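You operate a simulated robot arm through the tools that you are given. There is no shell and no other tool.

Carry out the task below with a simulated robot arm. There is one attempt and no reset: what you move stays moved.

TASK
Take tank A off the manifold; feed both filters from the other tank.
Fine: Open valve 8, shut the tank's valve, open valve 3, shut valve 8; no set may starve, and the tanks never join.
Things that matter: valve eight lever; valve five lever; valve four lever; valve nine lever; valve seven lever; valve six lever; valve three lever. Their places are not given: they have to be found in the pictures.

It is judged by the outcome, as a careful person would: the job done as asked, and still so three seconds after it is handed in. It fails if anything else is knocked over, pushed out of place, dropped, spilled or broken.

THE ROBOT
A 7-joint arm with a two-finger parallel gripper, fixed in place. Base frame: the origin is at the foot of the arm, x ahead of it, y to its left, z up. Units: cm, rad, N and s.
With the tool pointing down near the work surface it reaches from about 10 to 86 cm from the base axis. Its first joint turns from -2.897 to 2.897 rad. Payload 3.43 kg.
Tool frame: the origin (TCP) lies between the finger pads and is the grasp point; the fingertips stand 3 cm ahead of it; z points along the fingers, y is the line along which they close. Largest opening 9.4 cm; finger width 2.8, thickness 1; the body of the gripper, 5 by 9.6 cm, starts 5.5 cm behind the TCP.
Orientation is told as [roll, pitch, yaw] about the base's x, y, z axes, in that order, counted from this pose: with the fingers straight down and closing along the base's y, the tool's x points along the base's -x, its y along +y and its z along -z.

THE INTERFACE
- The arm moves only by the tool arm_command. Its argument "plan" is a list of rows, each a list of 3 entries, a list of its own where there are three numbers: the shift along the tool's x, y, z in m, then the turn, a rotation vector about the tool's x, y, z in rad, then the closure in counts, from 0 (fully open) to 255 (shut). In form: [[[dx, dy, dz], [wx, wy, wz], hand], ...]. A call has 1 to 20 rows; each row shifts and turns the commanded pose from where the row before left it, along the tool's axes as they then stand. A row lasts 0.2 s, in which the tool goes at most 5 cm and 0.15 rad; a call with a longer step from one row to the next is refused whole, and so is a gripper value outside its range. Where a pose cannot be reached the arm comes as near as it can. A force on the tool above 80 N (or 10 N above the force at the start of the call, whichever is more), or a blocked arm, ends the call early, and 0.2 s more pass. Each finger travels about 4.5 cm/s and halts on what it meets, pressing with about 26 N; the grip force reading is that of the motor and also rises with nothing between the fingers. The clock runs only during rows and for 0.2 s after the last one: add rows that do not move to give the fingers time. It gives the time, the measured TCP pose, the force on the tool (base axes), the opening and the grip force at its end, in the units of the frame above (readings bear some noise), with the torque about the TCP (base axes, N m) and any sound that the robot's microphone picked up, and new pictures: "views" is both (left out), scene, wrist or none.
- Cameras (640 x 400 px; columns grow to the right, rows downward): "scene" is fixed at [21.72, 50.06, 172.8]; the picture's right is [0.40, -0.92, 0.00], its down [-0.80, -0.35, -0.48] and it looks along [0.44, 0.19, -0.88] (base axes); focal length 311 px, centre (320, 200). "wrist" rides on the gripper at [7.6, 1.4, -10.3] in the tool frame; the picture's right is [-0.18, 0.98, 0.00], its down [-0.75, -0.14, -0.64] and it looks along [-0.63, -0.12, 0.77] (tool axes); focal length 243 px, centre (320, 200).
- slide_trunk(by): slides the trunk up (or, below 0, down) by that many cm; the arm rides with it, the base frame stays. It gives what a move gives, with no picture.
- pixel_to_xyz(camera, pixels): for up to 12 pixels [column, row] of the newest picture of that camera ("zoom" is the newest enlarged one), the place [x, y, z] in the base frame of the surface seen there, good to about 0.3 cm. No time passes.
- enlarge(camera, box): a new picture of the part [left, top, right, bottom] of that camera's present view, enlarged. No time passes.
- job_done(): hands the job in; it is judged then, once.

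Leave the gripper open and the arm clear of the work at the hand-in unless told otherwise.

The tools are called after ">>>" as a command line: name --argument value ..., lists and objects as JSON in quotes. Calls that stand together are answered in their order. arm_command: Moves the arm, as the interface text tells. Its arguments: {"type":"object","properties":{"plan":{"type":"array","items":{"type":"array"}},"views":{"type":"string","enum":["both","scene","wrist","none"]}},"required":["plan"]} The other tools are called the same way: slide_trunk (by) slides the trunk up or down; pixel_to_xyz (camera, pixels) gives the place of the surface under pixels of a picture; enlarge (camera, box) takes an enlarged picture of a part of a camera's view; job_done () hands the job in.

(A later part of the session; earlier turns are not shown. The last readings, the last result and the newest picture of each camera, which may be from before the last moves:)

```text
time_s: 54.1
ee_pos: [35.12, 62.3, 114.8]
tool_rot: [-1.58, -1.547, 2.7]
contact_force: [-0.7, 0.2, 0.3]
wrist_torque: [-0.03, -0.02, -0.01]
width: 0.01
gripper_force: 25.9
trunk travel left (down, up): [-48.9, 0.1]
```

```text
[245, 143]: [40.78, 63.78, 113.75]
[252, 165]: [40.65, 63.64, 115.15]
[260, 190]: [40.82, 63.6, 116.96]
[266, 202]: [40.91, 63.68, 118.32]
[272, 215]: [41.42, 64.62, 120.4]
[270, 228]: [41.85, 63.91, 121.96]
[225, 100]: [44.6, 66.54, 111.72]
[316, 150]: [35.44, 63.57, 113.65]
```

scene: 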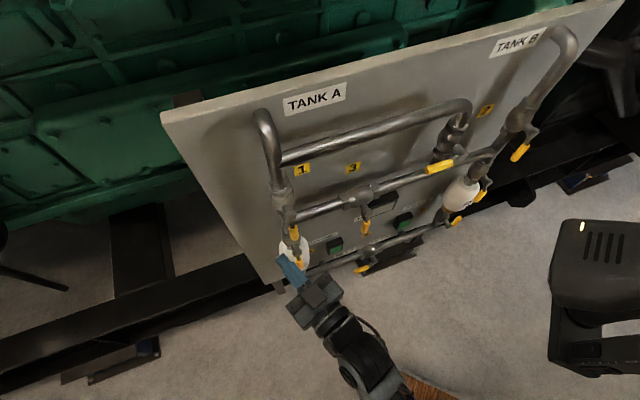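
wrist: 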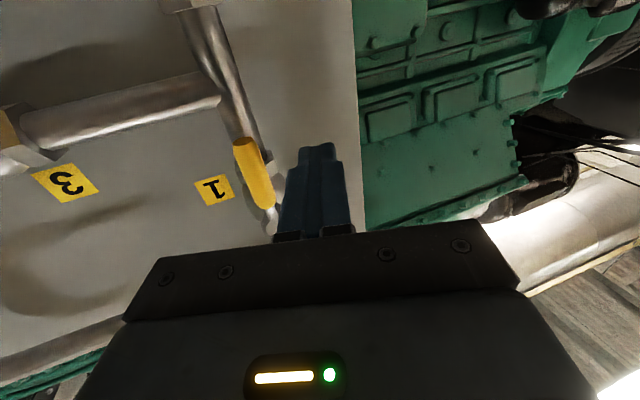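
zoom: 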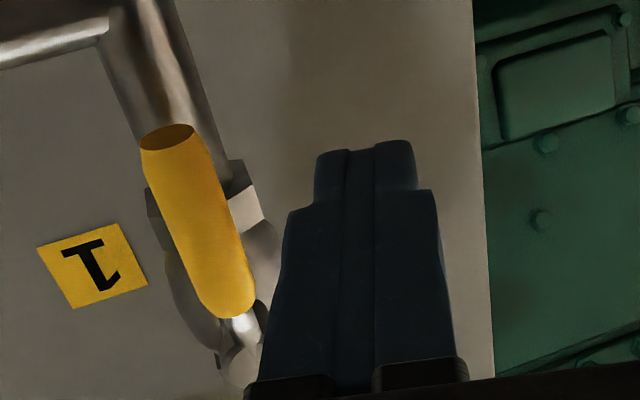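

The lever is at s≈-16.2, hub z≈121.6, tip 113.6. I'll ease 0.5 cm left, 0.6 cm up, and then forward 4.5 cm so the fingers sit beside the lever.

>>> arm_command --plan '[[[-0.006, 0.0047, 0.0016], [0, 0, 0], 255], [[0, -0.005, 0.0142], [0, 0, 0], 255], [[0, -0.005, 0.0142], [0, 0, 0], 255], [[0, -0.005, 0.0142], [0, 0, 0], 255], [[0, 0, 0], [0, 0, 0], 255]]'

>>> enlarge --camera "wrist" --box '[200, 90, 400, 240]'

```text
time_s: 55.3
ee_pos: [37.26, 66.07, 115.58]
tool_rot: [-1.461, -1.556, 2.587]
contact_force: [0.2, -0.2, 0.2]
wrist_torque: [-0.01, -0.04, 0.02]
width: 0.0
gripper_force: 25.6
trunk travel left (down, up): [-48.9, 0.1]
```

scene: 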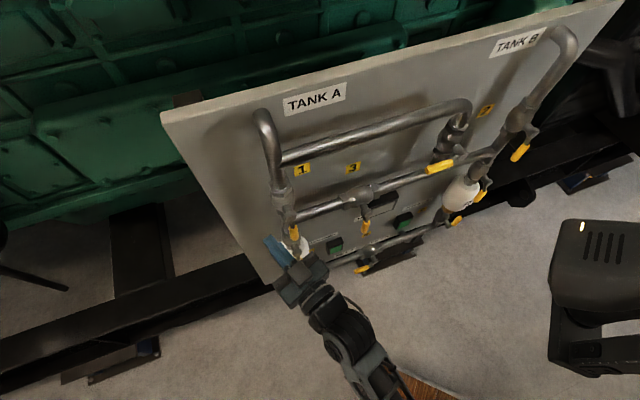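
wrist: 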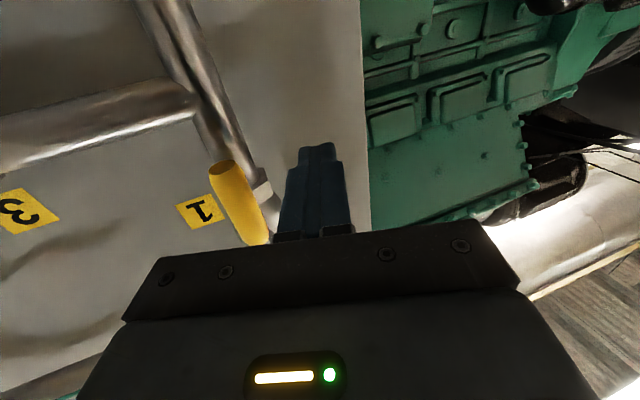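

```text
2.67 times, centred on (300, 165) of wrist
```

zoom: 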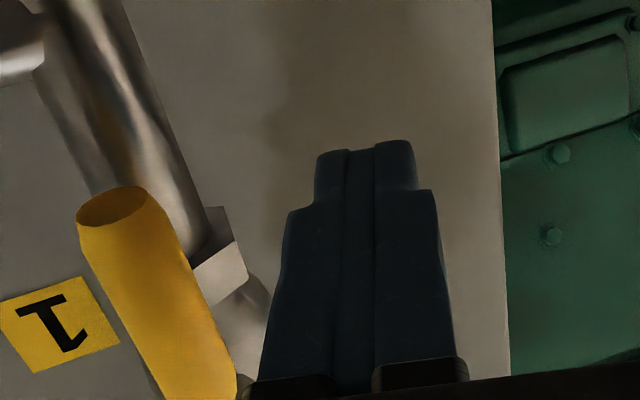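

The fingers are about 2.6 cm left of the lever. I'll push right gently to see whether valve 1 closes that way.

>>> arm_command --plan '[[[0, -0.0094, -0.0033], [0, 0, 0], 255], [[0, -0.0094, -0.0033], [0, 0, 0], 255], [[0, -0.0057, -0.002], [0, 0, 0], 255], [[0, -0.0047, -0.0016], [0, 0, 0], 255], [[0, -0.0047, -0.0016], [0, 0, 0], 255], [[0, 0, 0], [0, 0, 0], 255]]'

>>> enlarge --camera "wrist" --box '[200, 90, 400, 240]'

>>> enlarge --camera "scene" --box '[264, 190, 328, 240]'

```text
time_s: 56.7
ee_pos: [39.2, 63.92, 116.36]
tool_rot: [2.152, -1.564, -1.021]
contact_force: [-0.3, 0.1, -0.3]
wrist_torque: [0.03, -0.02, 0.0]
width: 0.0
gripper_force: 25.8
trunk travel left (down, up): [-48.9, 0.1]
```

scene: 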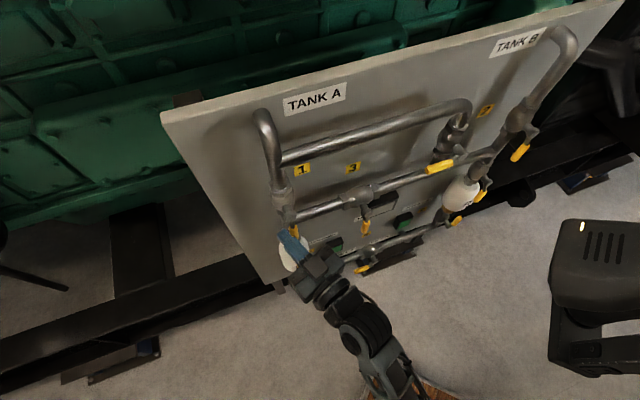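
wrist: 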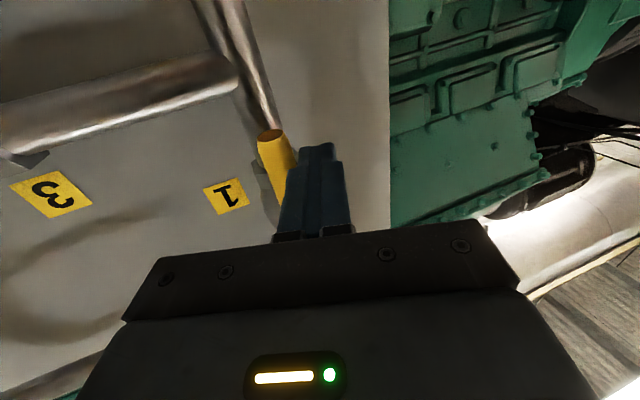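

```text
2.67 times, centred on (300, 165) of wrist
```

zoom: 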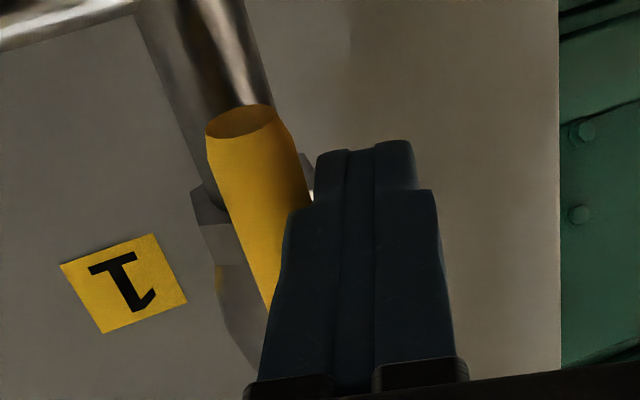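

```text
8.00 times, centred on (296, 215) of scene
```

zoom: 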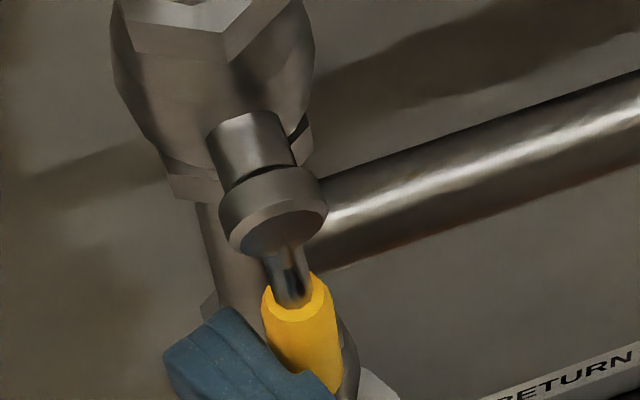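

The fingers are just touching the lever, with no force yet. Pushing right another 1.2 cm in small steps.

>>> arm_command --plan '[[[0, -0.0038, -0.0013], [0, 0, 0], 255], [[0, -0.0038, -0.0013], [0, 0, 0], 255], [[0, -0.0038, -0.0013], [0, 0, 0], 255], [[0, 0, 0], [0, 0, 0], 255]]' --views "wrist"

>>> enlarge --camera "scene" --box '[264, 190, 328, 240]'

```text
time_s: 57.7
ee_pos: [39.51, 63.5, 116.29]
tool_rot: [2.032, -1.564, -0.891]
contact_force: [-27.9, 35.3, 1.5]
wrist_torque: [-0.25, -0.31, 0.78]
width: 0.01
gripper_force: 26.1
trunk travel left (down, up): [-48.9, 0.1]
```

wrist: 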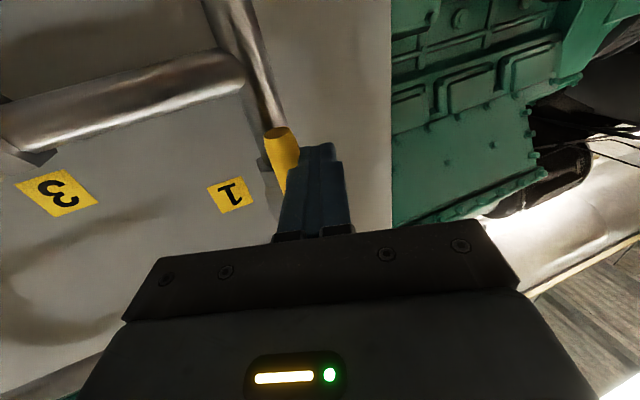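

```text
8.00 times, centred on (296, 215) of scene
```

zoom: 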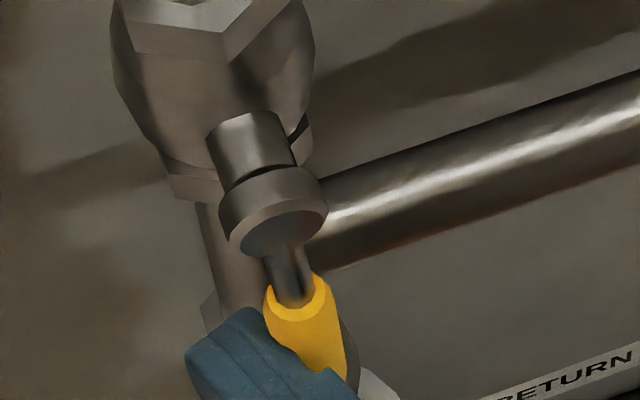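

The lever holds at 45 N, so that's its stop too, and valve 1 must close to the left like valve 8's swing. I'll back out, cross in front of the lever, and come in on its right side.

>>> arm_command --plan '[[[0, 0.0113, 0.004], [0, 0, 0], 255], [[0, 0.0083, -0.0236], [0, 0, 0], 255], [[0, 0.0083, -0.0236], [0, 0, 0], 255], [[0, -0.0165, -0.0058], [0, 0, 0], 255], [[0, -0.0165, -0.0058], [0, 0, 0], 255], [[0, -0.0165, -0.0058], [0, 0, 0], 255], [[0, -0.0165, -0.0058], [0, 0, 0], 255], [[0, 0, 0], [0, 0, 0], 255], [[0, -0.0083, 0.0236], [0, 0, 0], 255], [[0, -0.0083, 0.0236], [0, 0, 0], 255], [[0, 0, 0], [0, 0, 0], 255]]'

>>> enlarge --camera "wrist" --box '[240, 90, 440, 240]'

>>> enlarge --camera "scene" --box '[264, 190, 328, 240]'

```text
time_s: 60.1
ee_pos: [44.31, 59.04, 116.28]
tool_rot: [2.238, -1.564, -1.107]
contact_force: [-0.1, 0.0, -0.4]
wrist_torque: [-0.01, 0.03, -0.04]
width: 0.01
gripper_force: 26.0
trunk travel left (down, up): [-48.9, 0.1]
```

scene: 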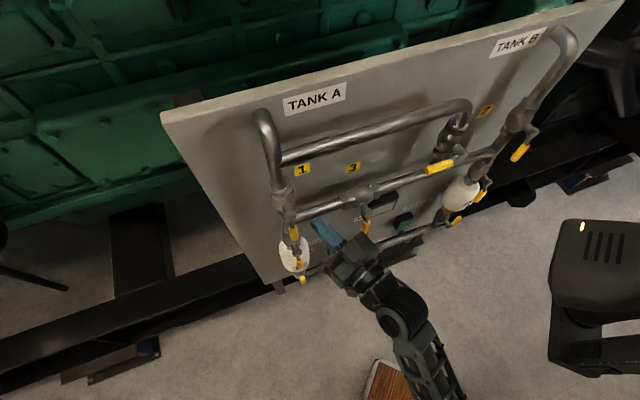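
wrist: 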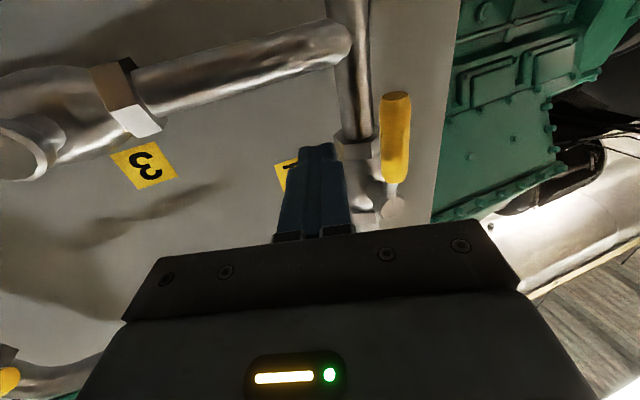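

```text
2.67 times, centred on (340, 165) of wrist
```

zoom: 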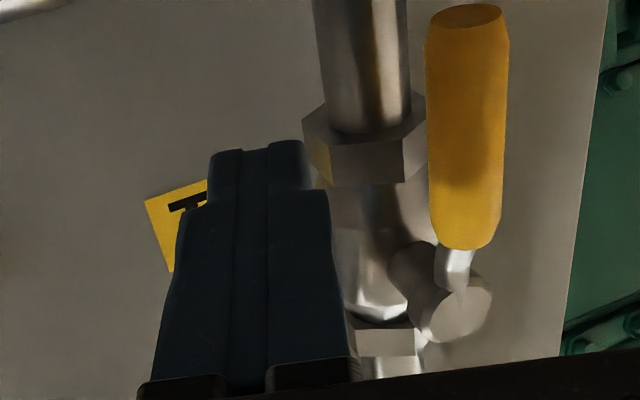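

```text
8.00 times, centred on (296, 215) of scene
```

zoom: 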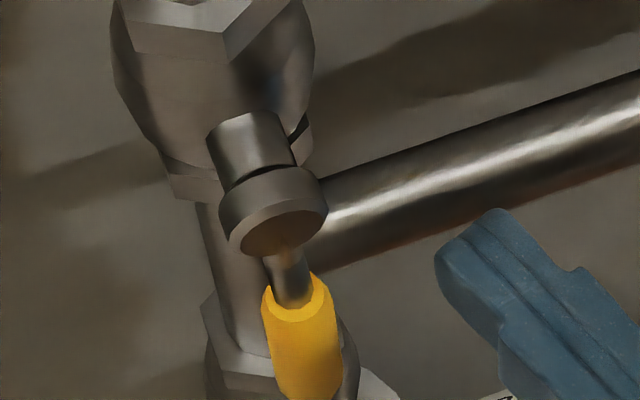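

The fingers are right of valve 1's lever (s≈-10.4). Both set lamps are green and valve 8 is open. I'll push the lever left through the first 30°.

>>> arm_command --plan '[[[0.0034, 0.0137, 0.0048], [0, 0, 0], 255], [[0.0034, 0.0137, 0.0048], [0, 0, 0], 255], [[0.0024, 0.0063, 0.0022], [0, 0, 0], 255], [[0.0024, 0.0063, 0.0022], [0, 0, 0], 255], [[0.0007, 0.0072, 0.0025], [0, 0, 0], 255], [[0.0007, 0.0072, 0.0025], [0, 0, 0], 255], [[0, 0, 0], [0, 0, 0], 255]]'

>>> enlarge --camera "scene" --box '[264, 190, 328, 240]'

```text
time_s: 61.7
ee_pos: [40.24, 63.02, 114.96]
tool_rot: [2.173, -1.564, -1.043]
contact_force: [1.1, 0.5, 0.2]
wrist_torque: [0.01, -0.02, -0.01]
width: 0.02
gripper_force: 25.5
trunk travel left (down, up): [-48.9, 0.1]
```

scene: 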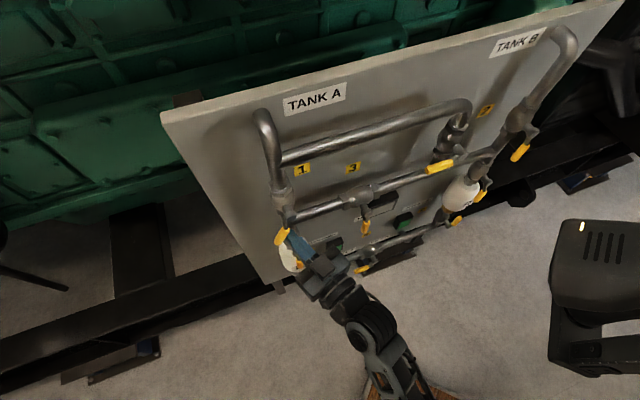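
wrist: 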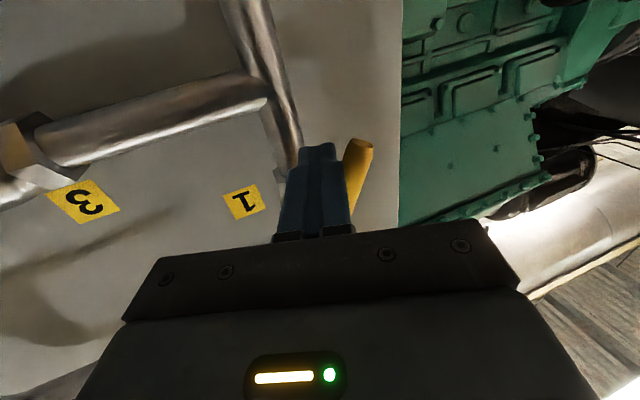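

```text
8.00 times, centred on (296, 215) of scene
```

zoom: 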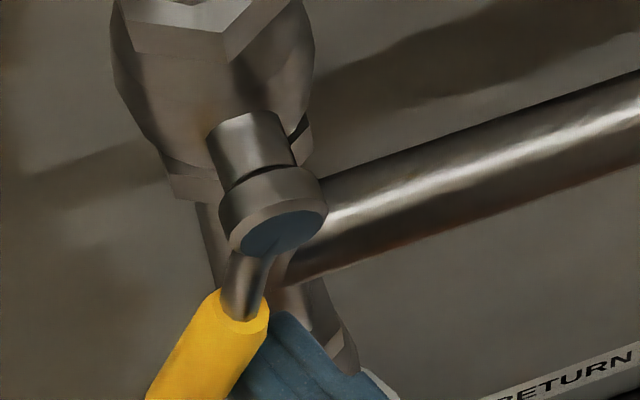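

Valve 1 turns left freely. Continuing the arc to horizontal.

>>> arm_command --plan '[[[-0.0017, 0.0081, 0.0028], [0, 0, 0], 255], [[-0.0017, 0.0081, 0.0028], [0, 0, 0], 255], [[-0.0041, 0.0075, 0.0026], [0, 0, 0], 255], [[-0.0041, 0.0075, 0.0026], [0, 0, 0], 255], [[-0.0067, 0.0063, 0.0022], [0, 0, 0], 255], [[-0.0067, 0.0063, 0.0022], [0, 0, 0], 255], [[-0.0088, 0.0042, 0.0015], [0, 0, 0], 255], [[-0.0088, 0.0042, 0.0015], [0, 0, 0], 255], [[-0.004, 0, 0], [0, 0, 0], 255], [[0, 0, 0], [0, 0, 0], 255]]'

>>> enlarge --camera "scene" --box '[250, 190, 330, 240]'

>>> enlarge --camera "wrist" --box '[220, 90, 420, 240]'

```text
time_s: 64.1
ee_pos: [38.24, 65.61, 115.86]
tool_rot: [-1.428, -1.458, 2.558]
contact_force: [-0.4, 0.2, -0.1]
wrist_torque: [0.0, 0.05, -0.02]
width: 0.0
gripper_force: 26.1
trunk travel left (down, up): [-48.9, 0.1]
stopped in row 10: the arm was blocked; the commanded pose is now the measured one
```

scene: 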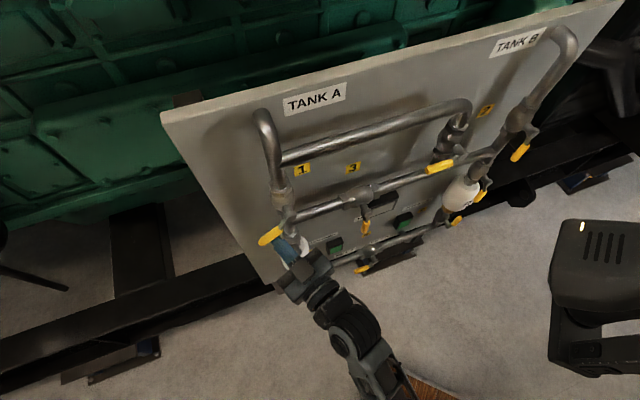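
wrist: 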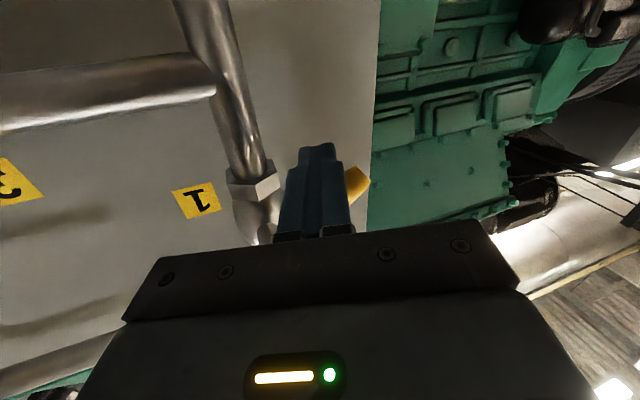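

```text
8.00 times, centred on (290, 215) of scene
```

zoom: 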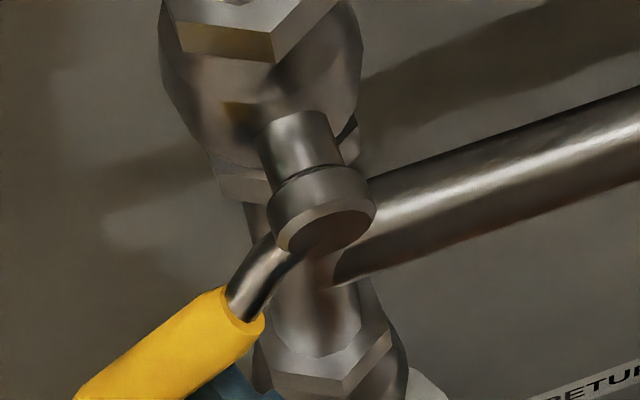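

```text
2.67 times, centred on (320, 165) of wrist
```

zoom: 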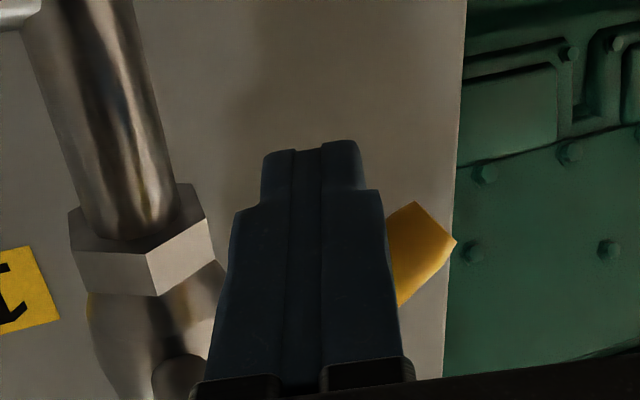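

Valve 1 is about 60° turned when the arm stopped, so the forearm has probably met the post again. Checking the arm.

>>> enlarge --camera "scene" --box '[240, 398, 640, 400]'

>>> pixel_to_xyz --camera "zoom" --pixels '[[200, 160], [250, 260], [280, 330], [230, 310], [300, 340], [320, 370], [360, 380], [255, 350], [265, 380], [250, 330]]'

```text
1.60 times, centred on (440, 399) of scene
```

zoom: 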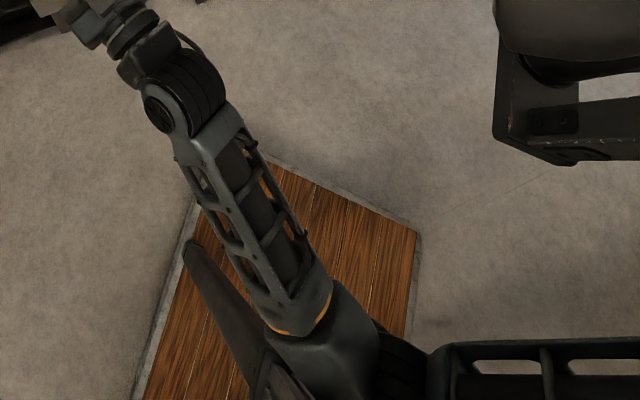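

```text
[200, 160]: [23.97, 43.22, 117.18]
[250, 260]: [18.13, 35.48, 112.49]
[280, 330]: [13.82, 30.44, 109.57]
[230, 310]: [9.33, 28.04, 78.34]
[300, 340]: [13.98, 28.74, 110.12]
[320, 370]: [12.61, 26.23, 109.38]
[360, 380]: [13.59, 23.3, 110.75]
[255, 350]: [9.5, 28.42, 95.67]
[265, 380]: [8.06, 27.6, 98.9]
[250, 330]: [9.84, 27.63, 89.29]
```

The elbow is touching the post at (10,27.5). I'll yaw the tool another ~11° left about the fingertip and level its roll, which moves the elbow to the right and frees it.

>>> arm_command --plan '[[[0, 0, 0], [-0.05, 0, 0.028], 255], [[0, 0, 0], [-0.05, 0, 0.028], 255], [[0, 0, 0], [-0.05, 0, 0.028], 255], [[0, 0, 0], [-0.05, 0, 0.028], 255], [[0, 0, 0], [0, 0, 0], 255]]'

>>> enlarge --camera "scene" --box '[240, 398, 640, 400]'

```text
time_s: 65.3
ee_pos: [38.21, 65.53, 115.83]
tool_rot: [0.173, -1.543, 1.157]
contact_force: [1.5, -0.8, -1.1]
wrist_torque: [-0.02, -0.01, -0.05]
width: 0.01
gripper_force: 26.2
trunk travel left (down, up): [-48.9, 0.1]
```

scene: 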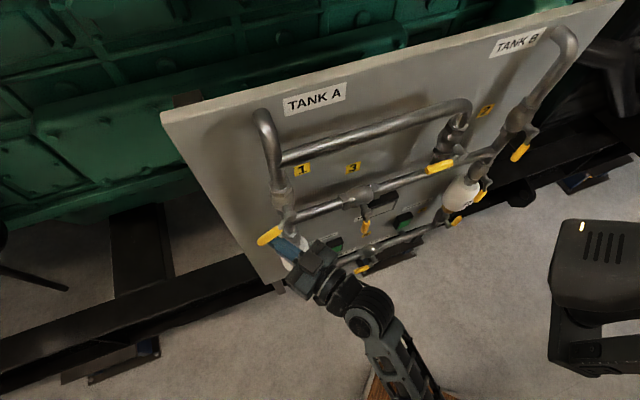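
wrist: 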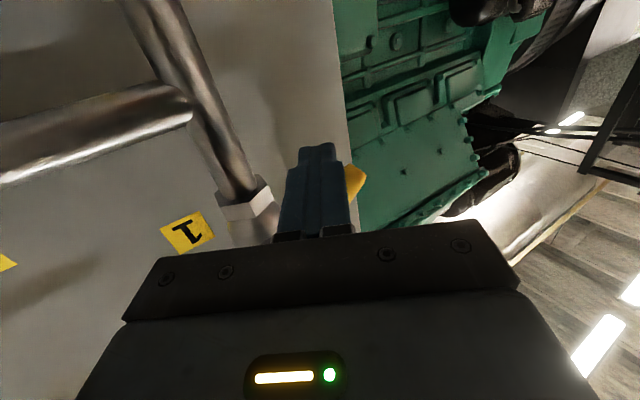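

```text
1.60 times, centred on (440, 399) of scene
```

zoom: 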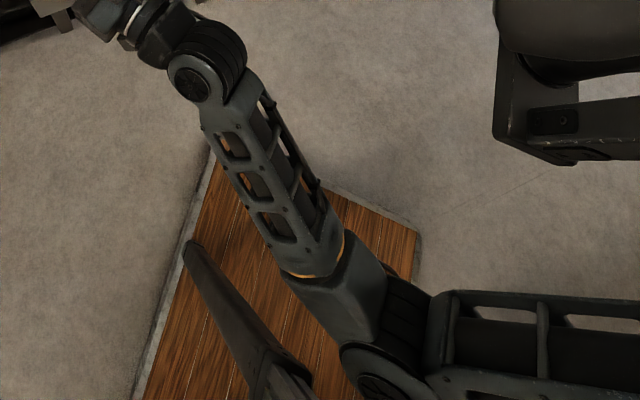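

Freed, with the elbow clear of the post. Now I'll push the lever up the rest of the way, mostly straight up and slightly left.

>>> arm_command --plan '[[[-0.0057, 0.00154, 0.00093], [0, 0, 0], 255], [[-0.0057, 0.00154, 0.00093], [0, 0, 0], 255], [[-0.0057, 0.00154, 0.00093], [0, 0, 0], 255], [[-0.0057, 0.00154, 0.00093], [0, 0, 0], 255], [[-0.0057, 0.00154, 0.00093], [0, 0, 0], 255], [[-0.0057, 0.00154, 0.00093], [0, 0, 0], 255], [[-0.003, 0, 0], [0, 0, 0], 255], [[0, 0, 0], [0, 0, 0], 255]]'

>>> enlarge --camera "scene" --box '[250, 190, 330, 240]'

>>> enlarge --camera "wrist" --box '[220, 90, 420, 240]'

```text
time_s: 67.1
ee_pos: [37.7, 66.13, 118.44]
tool_rot: [-0.473, -1.523, 1.804]
contact_force: [0.0, -0.2, 0.3]
wrist_torque: [0.01, -0.01, 0.02]
width: 0.0
gripper_force: 26.4
trunk travel left (down, up): [-48.9, 0.1]
```

scene: 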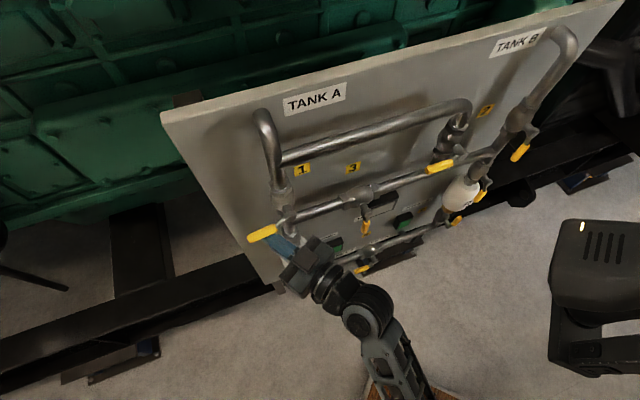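
wrist: 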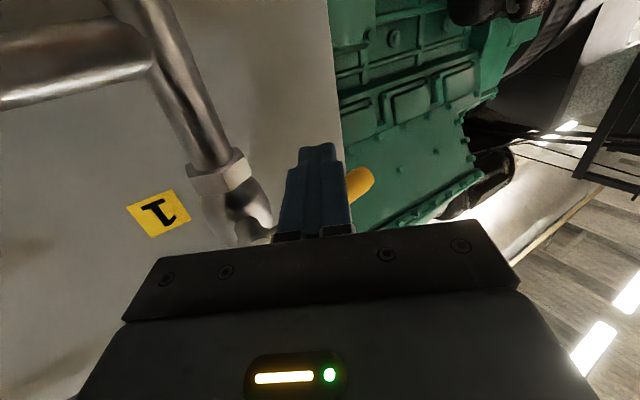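

```text
8.00 times, centred on (290, 215) of scene
```

zoom: 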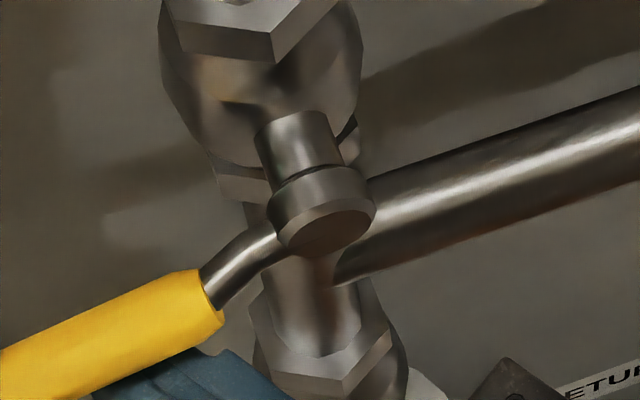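

```text
2.67 times, centred on (320, 165) of wrist
```

zoom: 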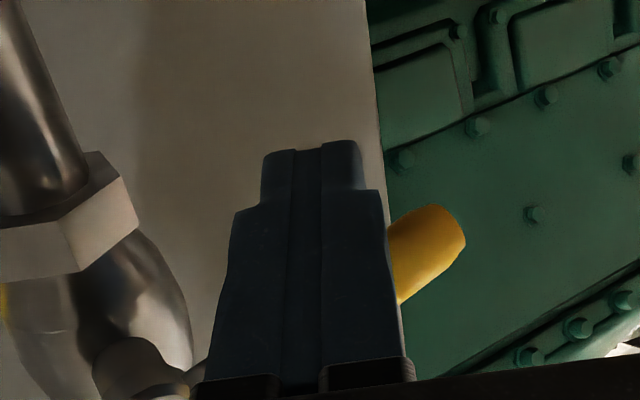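

The lever is at about 80°. A little more upward in small steps, then I'll check the force.

>>> arm_command --plan '[[[-0.004, 0, 0], [0, 0, 0], 255], [[-0.004, 0, 0], [0, 0, 0], 255], [[-0.003, 0, 0], [0, 0, 0], 255], [[0, 0, 0], [0, 0, 0], 255]]'

>>> enlarge --camera "scene" --box '[240, 190, 320, 240]'

>>> pixel_to_xyz --camera "zoom" --pixels '[[400, 210], [330, 270], [280, 310], [200, 330], [120, 360], [60, 375], [230, 290], [160, 330]]'

```text
time_s: 68.1
ee_pos: [37.94, 65.77, 118.37]
tool_rot: [-0.714, -1.497, 2.047]
contact_force: [-0.3, -0.5, 0.6]
wrist_torque: [0.0, 0.0, -0.02]
width: 0.0
gripper_force: 25.7
trunk travel left (down, up): [-48.9, 0.1]
```

scene: 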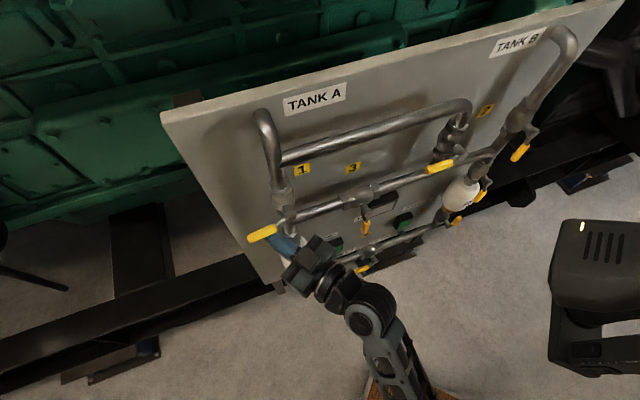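
wrist: 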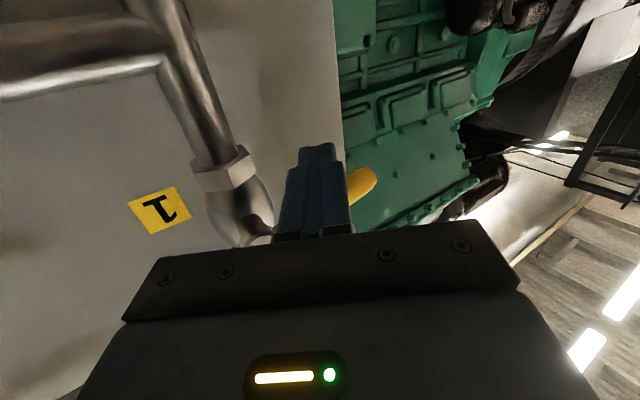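

```text
8.00 times, centred on (280, 215) of scene
```

zoom: 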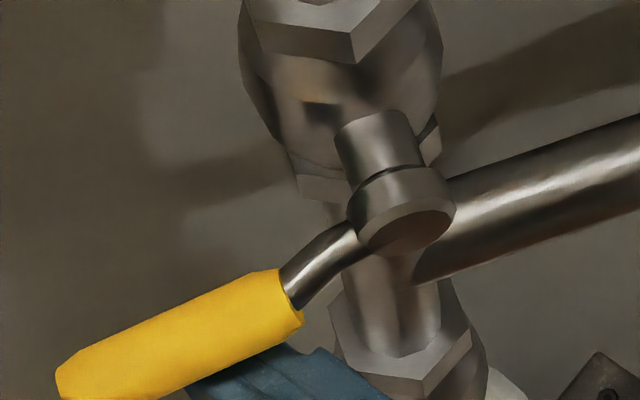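

```text
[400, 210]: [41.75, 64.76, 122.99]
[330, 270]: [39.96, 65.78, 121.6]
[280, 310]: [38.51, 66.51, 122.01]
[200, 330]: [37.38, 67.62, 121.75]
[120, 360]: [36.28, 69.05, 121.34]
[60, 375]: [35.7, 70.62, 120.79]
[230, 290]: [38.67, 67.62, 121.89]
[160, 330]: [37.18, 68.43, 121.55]
```

The arm no longer rises, and the lever is about 10° short of level. I'll slide the finger inward toward the hub (less reach to the left), turn the tool slightly more left to free the elbow, and lift.

>>> arm_command --plan '[[[0, -0.005, -0.003], [-0.06, -0.025, 0.024], 255], [[0, -0.005, -0.003], [-0.06, -0.025, 0.024], 255], [[-0.004, 0, 0], [0, 0, 0], 255], [[-0.004, 0, 0], [0, 0, 0], 255], [[-0.003, 0, 0], [0, 0, 0], 255], [[0, 0, 0], [0, 0, 0], 255]]'

>>> enlarge --camera "scene" --box '[240, 190, 320, 240]'

>>> pixel_to_xyz --camera "zoom" --pixels '[[280, 310], [200, 330], [120, 360], [230, 290], [160, 330], [80, 360]]'

>>> enlarge --camera "scene" --box '[240, 398, 640, 400]'

```text
time_s: 69.0
ee_pos: [38.4, 65.96, 119.87]
tool_rot: [1.379, -1.52, 0.083]
contact_force: [-1.9, -2.8, -18.4]
wrist_torque: [-0.28, -0.01, 0.29]
width: 0.02
gripper_force: 26.4
trunk travel left (down, up): [-48.9, 0.1]
stopped in row 4: the force on the tool passed its limit at 83 N (the readings are from after the stop); the commanded pose is now the measured one
```

scene: 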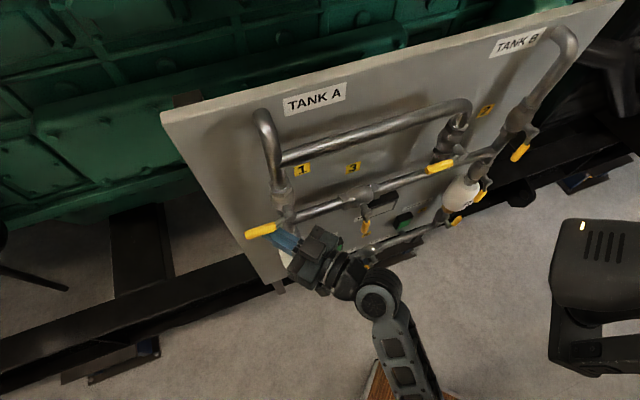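
wrist: 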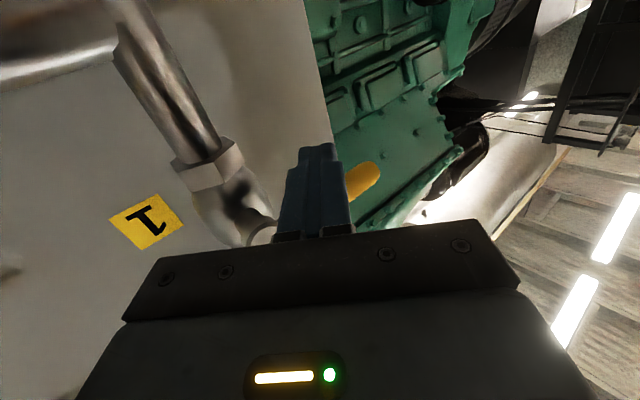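

```text
8.00 times, centred on (280, 215) of scene
```

zoom: 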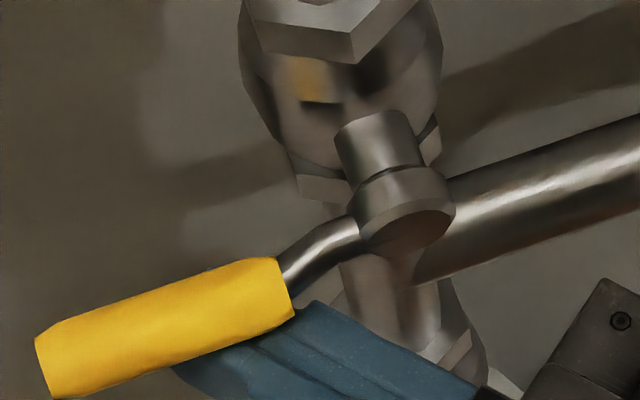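

```text
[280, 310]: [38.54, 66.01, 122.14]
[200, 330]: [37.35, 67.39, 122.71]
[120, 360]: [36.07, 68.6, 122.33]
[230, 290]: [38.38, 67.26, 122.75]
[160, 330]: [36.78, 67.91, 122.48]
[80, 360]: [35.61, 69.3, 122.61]
```

```text
1.60 times, centred on (440, 399) of scene
```

zoom: 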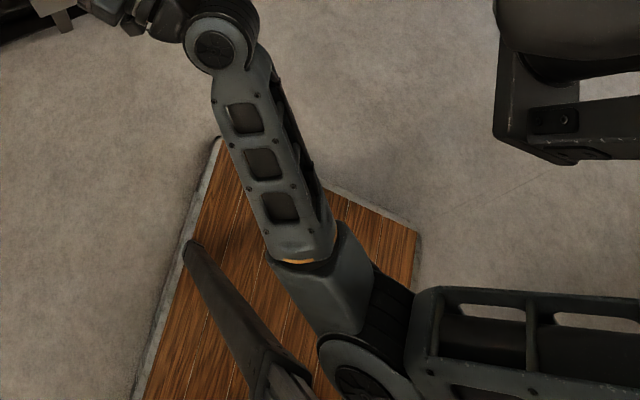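

Valve 1's lever is level (z≈122.5 along its length) and at its stop, so tank A's valve is shut. I'll drop clear and withdraw, then check the lamps and measure valve 3.

>>> arm_command --plan '[[[0.008, 0, 0], [0, 0, 0], 255], [[0.008, 0, 0], [0, 0, 0], 255], [[0, 0, -0.02], [0, 0, 0], 255], [[0, 0, -0.02], [0, 0, 0], 255], [[0, 0, -0.02], [0, 0, 0], 255], [[0, 0, -0.02], [0, 0, 0], 255], [[0, 0, 0], [0, 0, 0], 255]]'

>>> enlarge --camera "scene" --box '[240, 180, 400, 280]'

>>> enlarge --camera "scene" --box '[330, 180, 410, 240]'

>>> pixel_to_xyz --camera "scene" --pixels '[[363, 207], [367, 212], [367, 216], [366, 221], [365, 226], [365, 231], [364, 233], [360, 200], [352, 192]]'

```text
time_s: 70.7
ee_pos: [37.3, 57.89, 118.53]
tool_rot: [1.544, -1.52, -0.086]
contact_force: [0.0, -0.1, -0.4]
wrist_torque: [0.01, -0.02, 0.03]
width: 0.0
gripper_force: 26.3
trunk travel left (down, up): [-48.9, 0.1]
```

scene: 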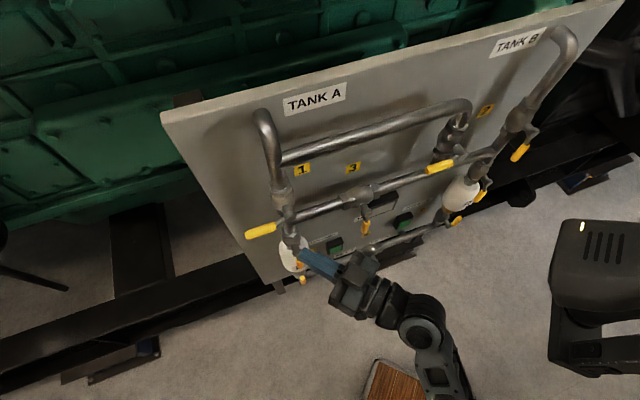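
wrist: 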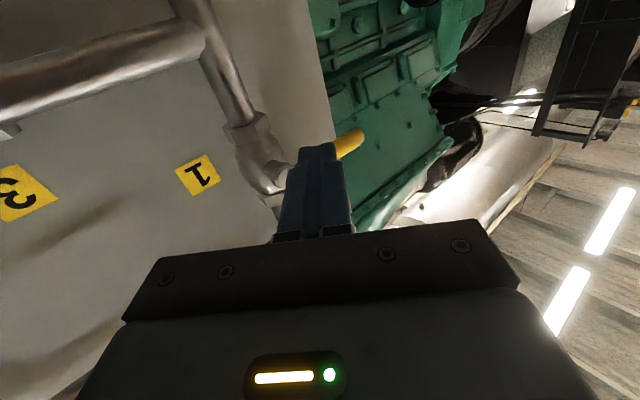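

```text
4.00 times, centred on (320, 230) of scene
```

zoom: 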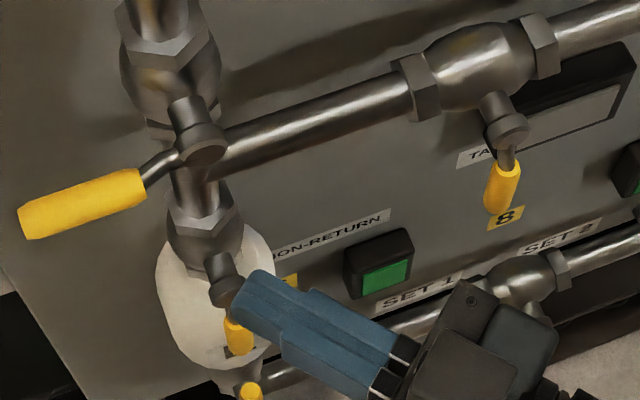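

```text
6.67 times, centred on (370, 210) of scene
```

zoom: 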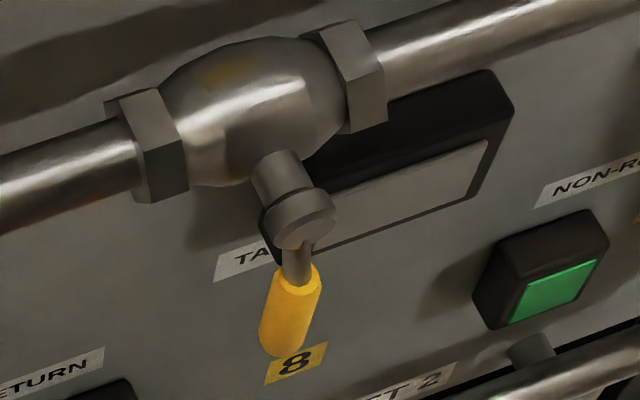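

```text
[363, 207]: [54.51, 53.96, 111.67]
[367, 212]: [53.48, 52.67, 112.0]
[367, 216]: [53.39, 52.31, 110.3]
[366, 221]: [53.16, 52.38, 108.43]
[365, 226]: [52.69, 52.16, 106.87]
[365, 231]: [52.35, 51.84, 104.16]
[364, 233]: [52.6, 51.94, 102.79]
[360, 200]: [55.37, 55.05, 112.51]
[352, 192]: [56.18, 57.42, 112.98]
```

Valve 1 is shut, both set lamps are green, and TANKS JOINED is dark. Valve 3's hub is at s≈0.4, z≈110.5, with the tip at 102.5. I'll go down and to the right in front of the pipes, then turn the tool back toward the panel.

>>> arm_command --plan '[[[0.03, 0, 0], [0, 0, 0], 255], [[0.03, 0, 0], [0, 0, 0], 255], [[0.03, -0.0156, -0.0125], [0, 0, 0], 255], [[0.03, -0.0156, -0.0125], [0, 0, 0], 255], [[0.015, -0.0156, -0.0125], [0, 0, 0], 255], [[0, -0.0156, -0.0125], [0, 0, 0], 255], [[0, -0.0156, -0.0125], [0, 0, 0], 255], [[0, -0.0156, -0.0125], [0, 0, 0], 255], [[0, 0, 0], [0.12, 0, 0], 255], [[0, 0, 0], [0.12, 0, 0], 255], [[0, 0, 0], [0.12, 0, 0], 255], [[0, 0, 0], [0.12, 0, 0], 255], [[0, 0, 0], [0.12, 0, 0], 255], [[0, 0, 0], [0, 0, 0], 255]]'

>>> enlarge --camera "scene" --box '[240, 398, 640, 400]'

```text
time_s: 73.7
ee_pos: [45.02, 49.61, 104.68]
tool_rot: [0.955, -1.521, -0.096]
contact_force: [0.2, 0.2, 0.4]
wrist_torque: [0.02, -0.02, -0.01]
width: 0.0
gripper_force: 25.8
trunk travel left (down, up): [-48.9, 0.1]
```

scene: 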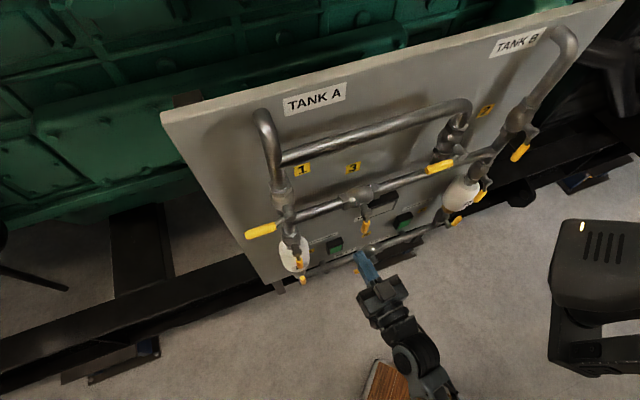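
wrist: 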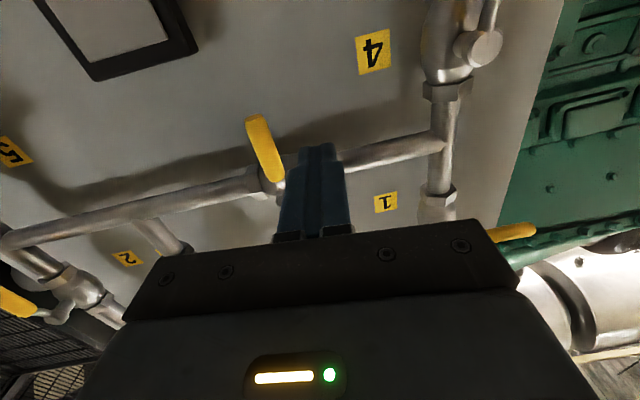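

```text
1.60 times, centred on (440, 399) of scene
```

zoom: 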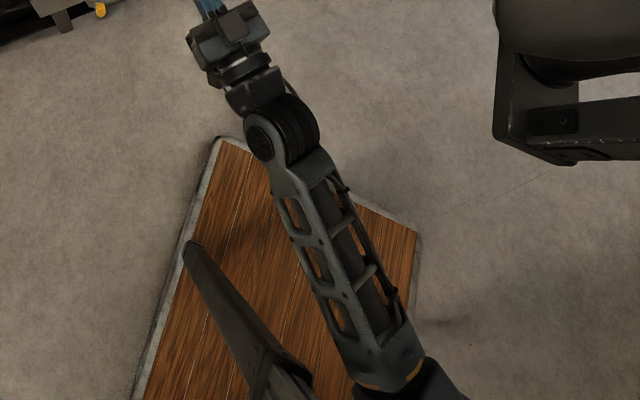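

Posture is good at yaw ≈ 49°, s≈-3.3. I'll go right 8.5 cm past the lever, then forward 6.3 cm to sit on its right side.

>>> arm_command --plan '[[[0, -0.022, -0.0016], [0, 0, 0], 255], [[0, -0.022, -0.0016], [0, 0, 0], 255], [[0, -0.022, -0.0016], [0, 0, 0], 255], [[0, -0.02, -0.0016], [0, 0, 0], 255], [[0, 0, 0], [0, 0, 0], 255], [[0, -0.0015, 0.021], [0, 0, 0], 255], [[0, -0.0015, 0.021], [0, 0, 0], 255], [[0, -0.0015, 0.021], [0, 0, 0], 255], [[0, 0, 0], [0, 0, 0], 255]]'

>>> enlarge --camera "wrist" --box '[240, 90, 440, 240]'

>>> enlarge --camera "scene" --box '[330, 180, 410, 240]'

```text
time_s: 75.7
ee_pos: [55.62, 48.05, 104.03]
tool_rot: [0.938, -1.518, -0.079]
contact_force: [0.5, 0.0, 0.4]
wrist_torque: [0.01, 0.01, 0.0]
width: 0.0
gripper_force: 26.2
trunk travel left (down, up): [-48.9, 0.1]
```

scene: 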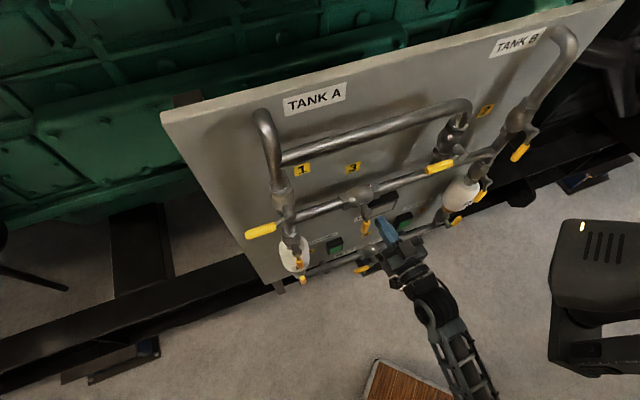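
wrist: 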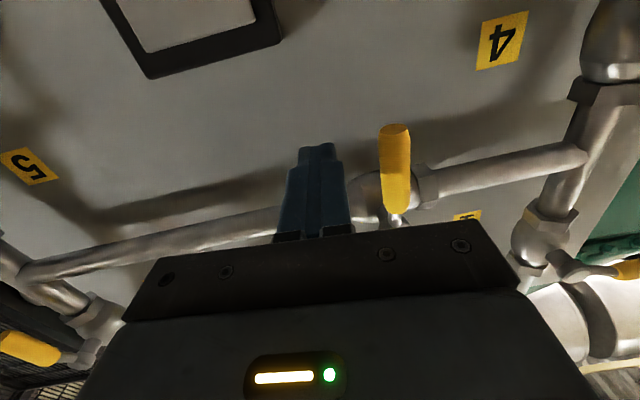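

```text
2.67 times, centred on (340, 165) of wrist
```

zoom: 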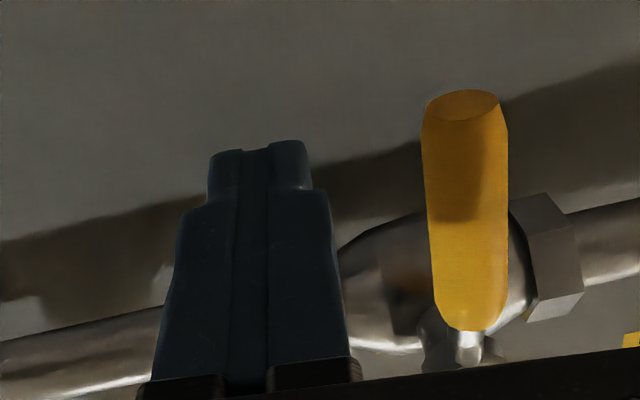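

```text
6.67 times, centred on (370, 210) of scene
```

zoom: 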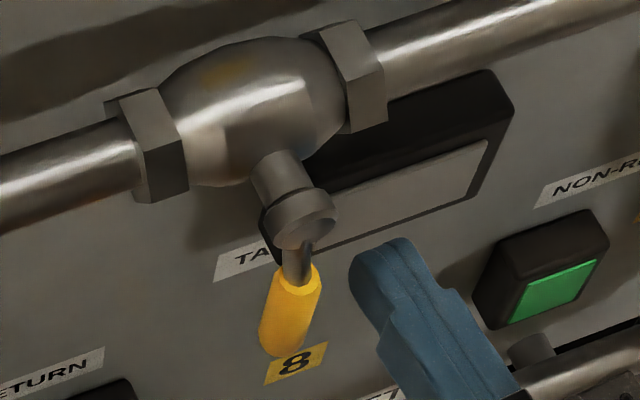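

The fingers sit at s≈5.4 right of valve 3's lever. I'll sweep the lever left through the arc to about horizontal.

>>> arm_command --plan '[[[-0.0013, 0.0147, 0.001], [0, 0, 0], 255], [[-0.0013, 0.0147, 0.001], [0, 0, 0], 255], [[0.001, 0.0065, 0.0005], [0, 0, 0], 255], [[0.001, 0.0065, 0.0005], [0, 0, 0], 255], [[0.0005, 0.0074, 0.0005], [0, 0, 0], 255], [[0.0005, 0.0074, 0.0005], [0, 0, 0], 255], [[-0.0017, 0.0077, 0.0005], [0, 0, 0], 255], [[-0.0018, 0.0078, 0.0005], [0, 0, 0], 255], [[-0.004, 0.0075, 0.0005], [0, 0, 0], 255], [[-0.004, 0.0076, 0.0005], [0, 0, 0], 255], [[-0.0062, 0.0063, 0.0005], [0, 0, 0], 255], [[-0.0063, 0.0063, 0.0005], [0, 0, 0], 255], [[-0.0085, 0.0045, 0.0003], [0, 0, 0], 255], [[-0.0085, 0.0045, 0.0003], [0, 0, 0], 255], [[0, 0, 0], [0, 0, 0], 255]]'

>>> enlarge --camera "scene" --box '[310, 180, 410, 240]'

>>> enlarge --camera "wrist" --box '[220, 90, 420, 240]'

```text
time_s: 78.8
ee_pos: [48.04, 55.68, 108.56]
tool_rot: [0.946, -1.52, -0.087]
contact_force: [0.2, 0.2, -0.4]
wrist_torque: [0.0, -0.05, -0.01]
width: 0.01
gripper_force: 25.9
trunk travel left (down, up): [-48.9, 0.1]
```

scene: 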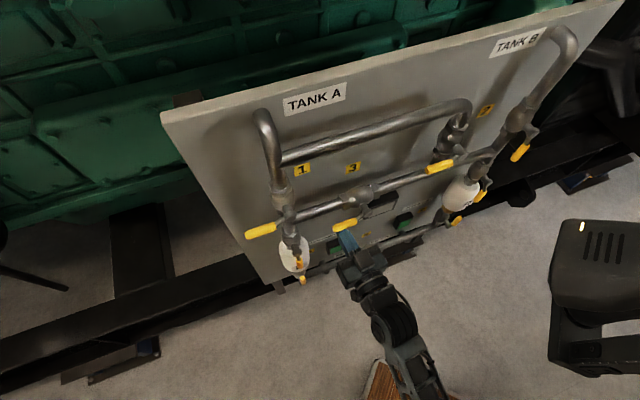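
wrist: 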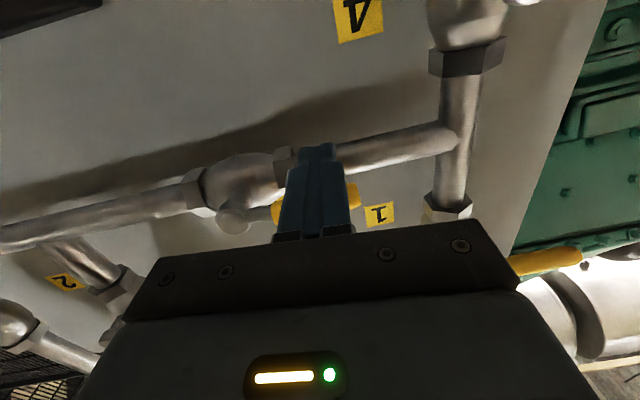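

```text
6.40 times, centred on (360, 210) of scene
```

zoom: 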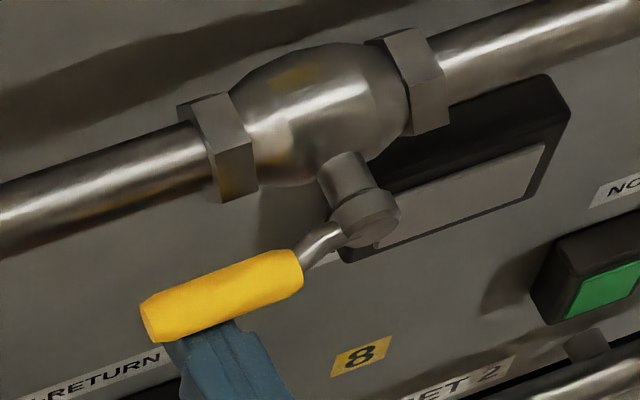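

```text
2.67 times, centred on (320, 165) of wrist
```

zoom: 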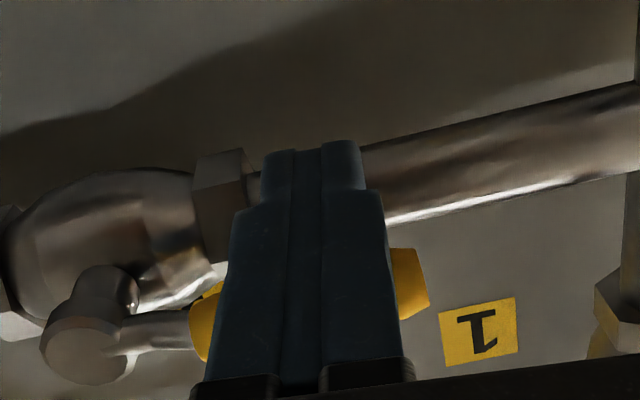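

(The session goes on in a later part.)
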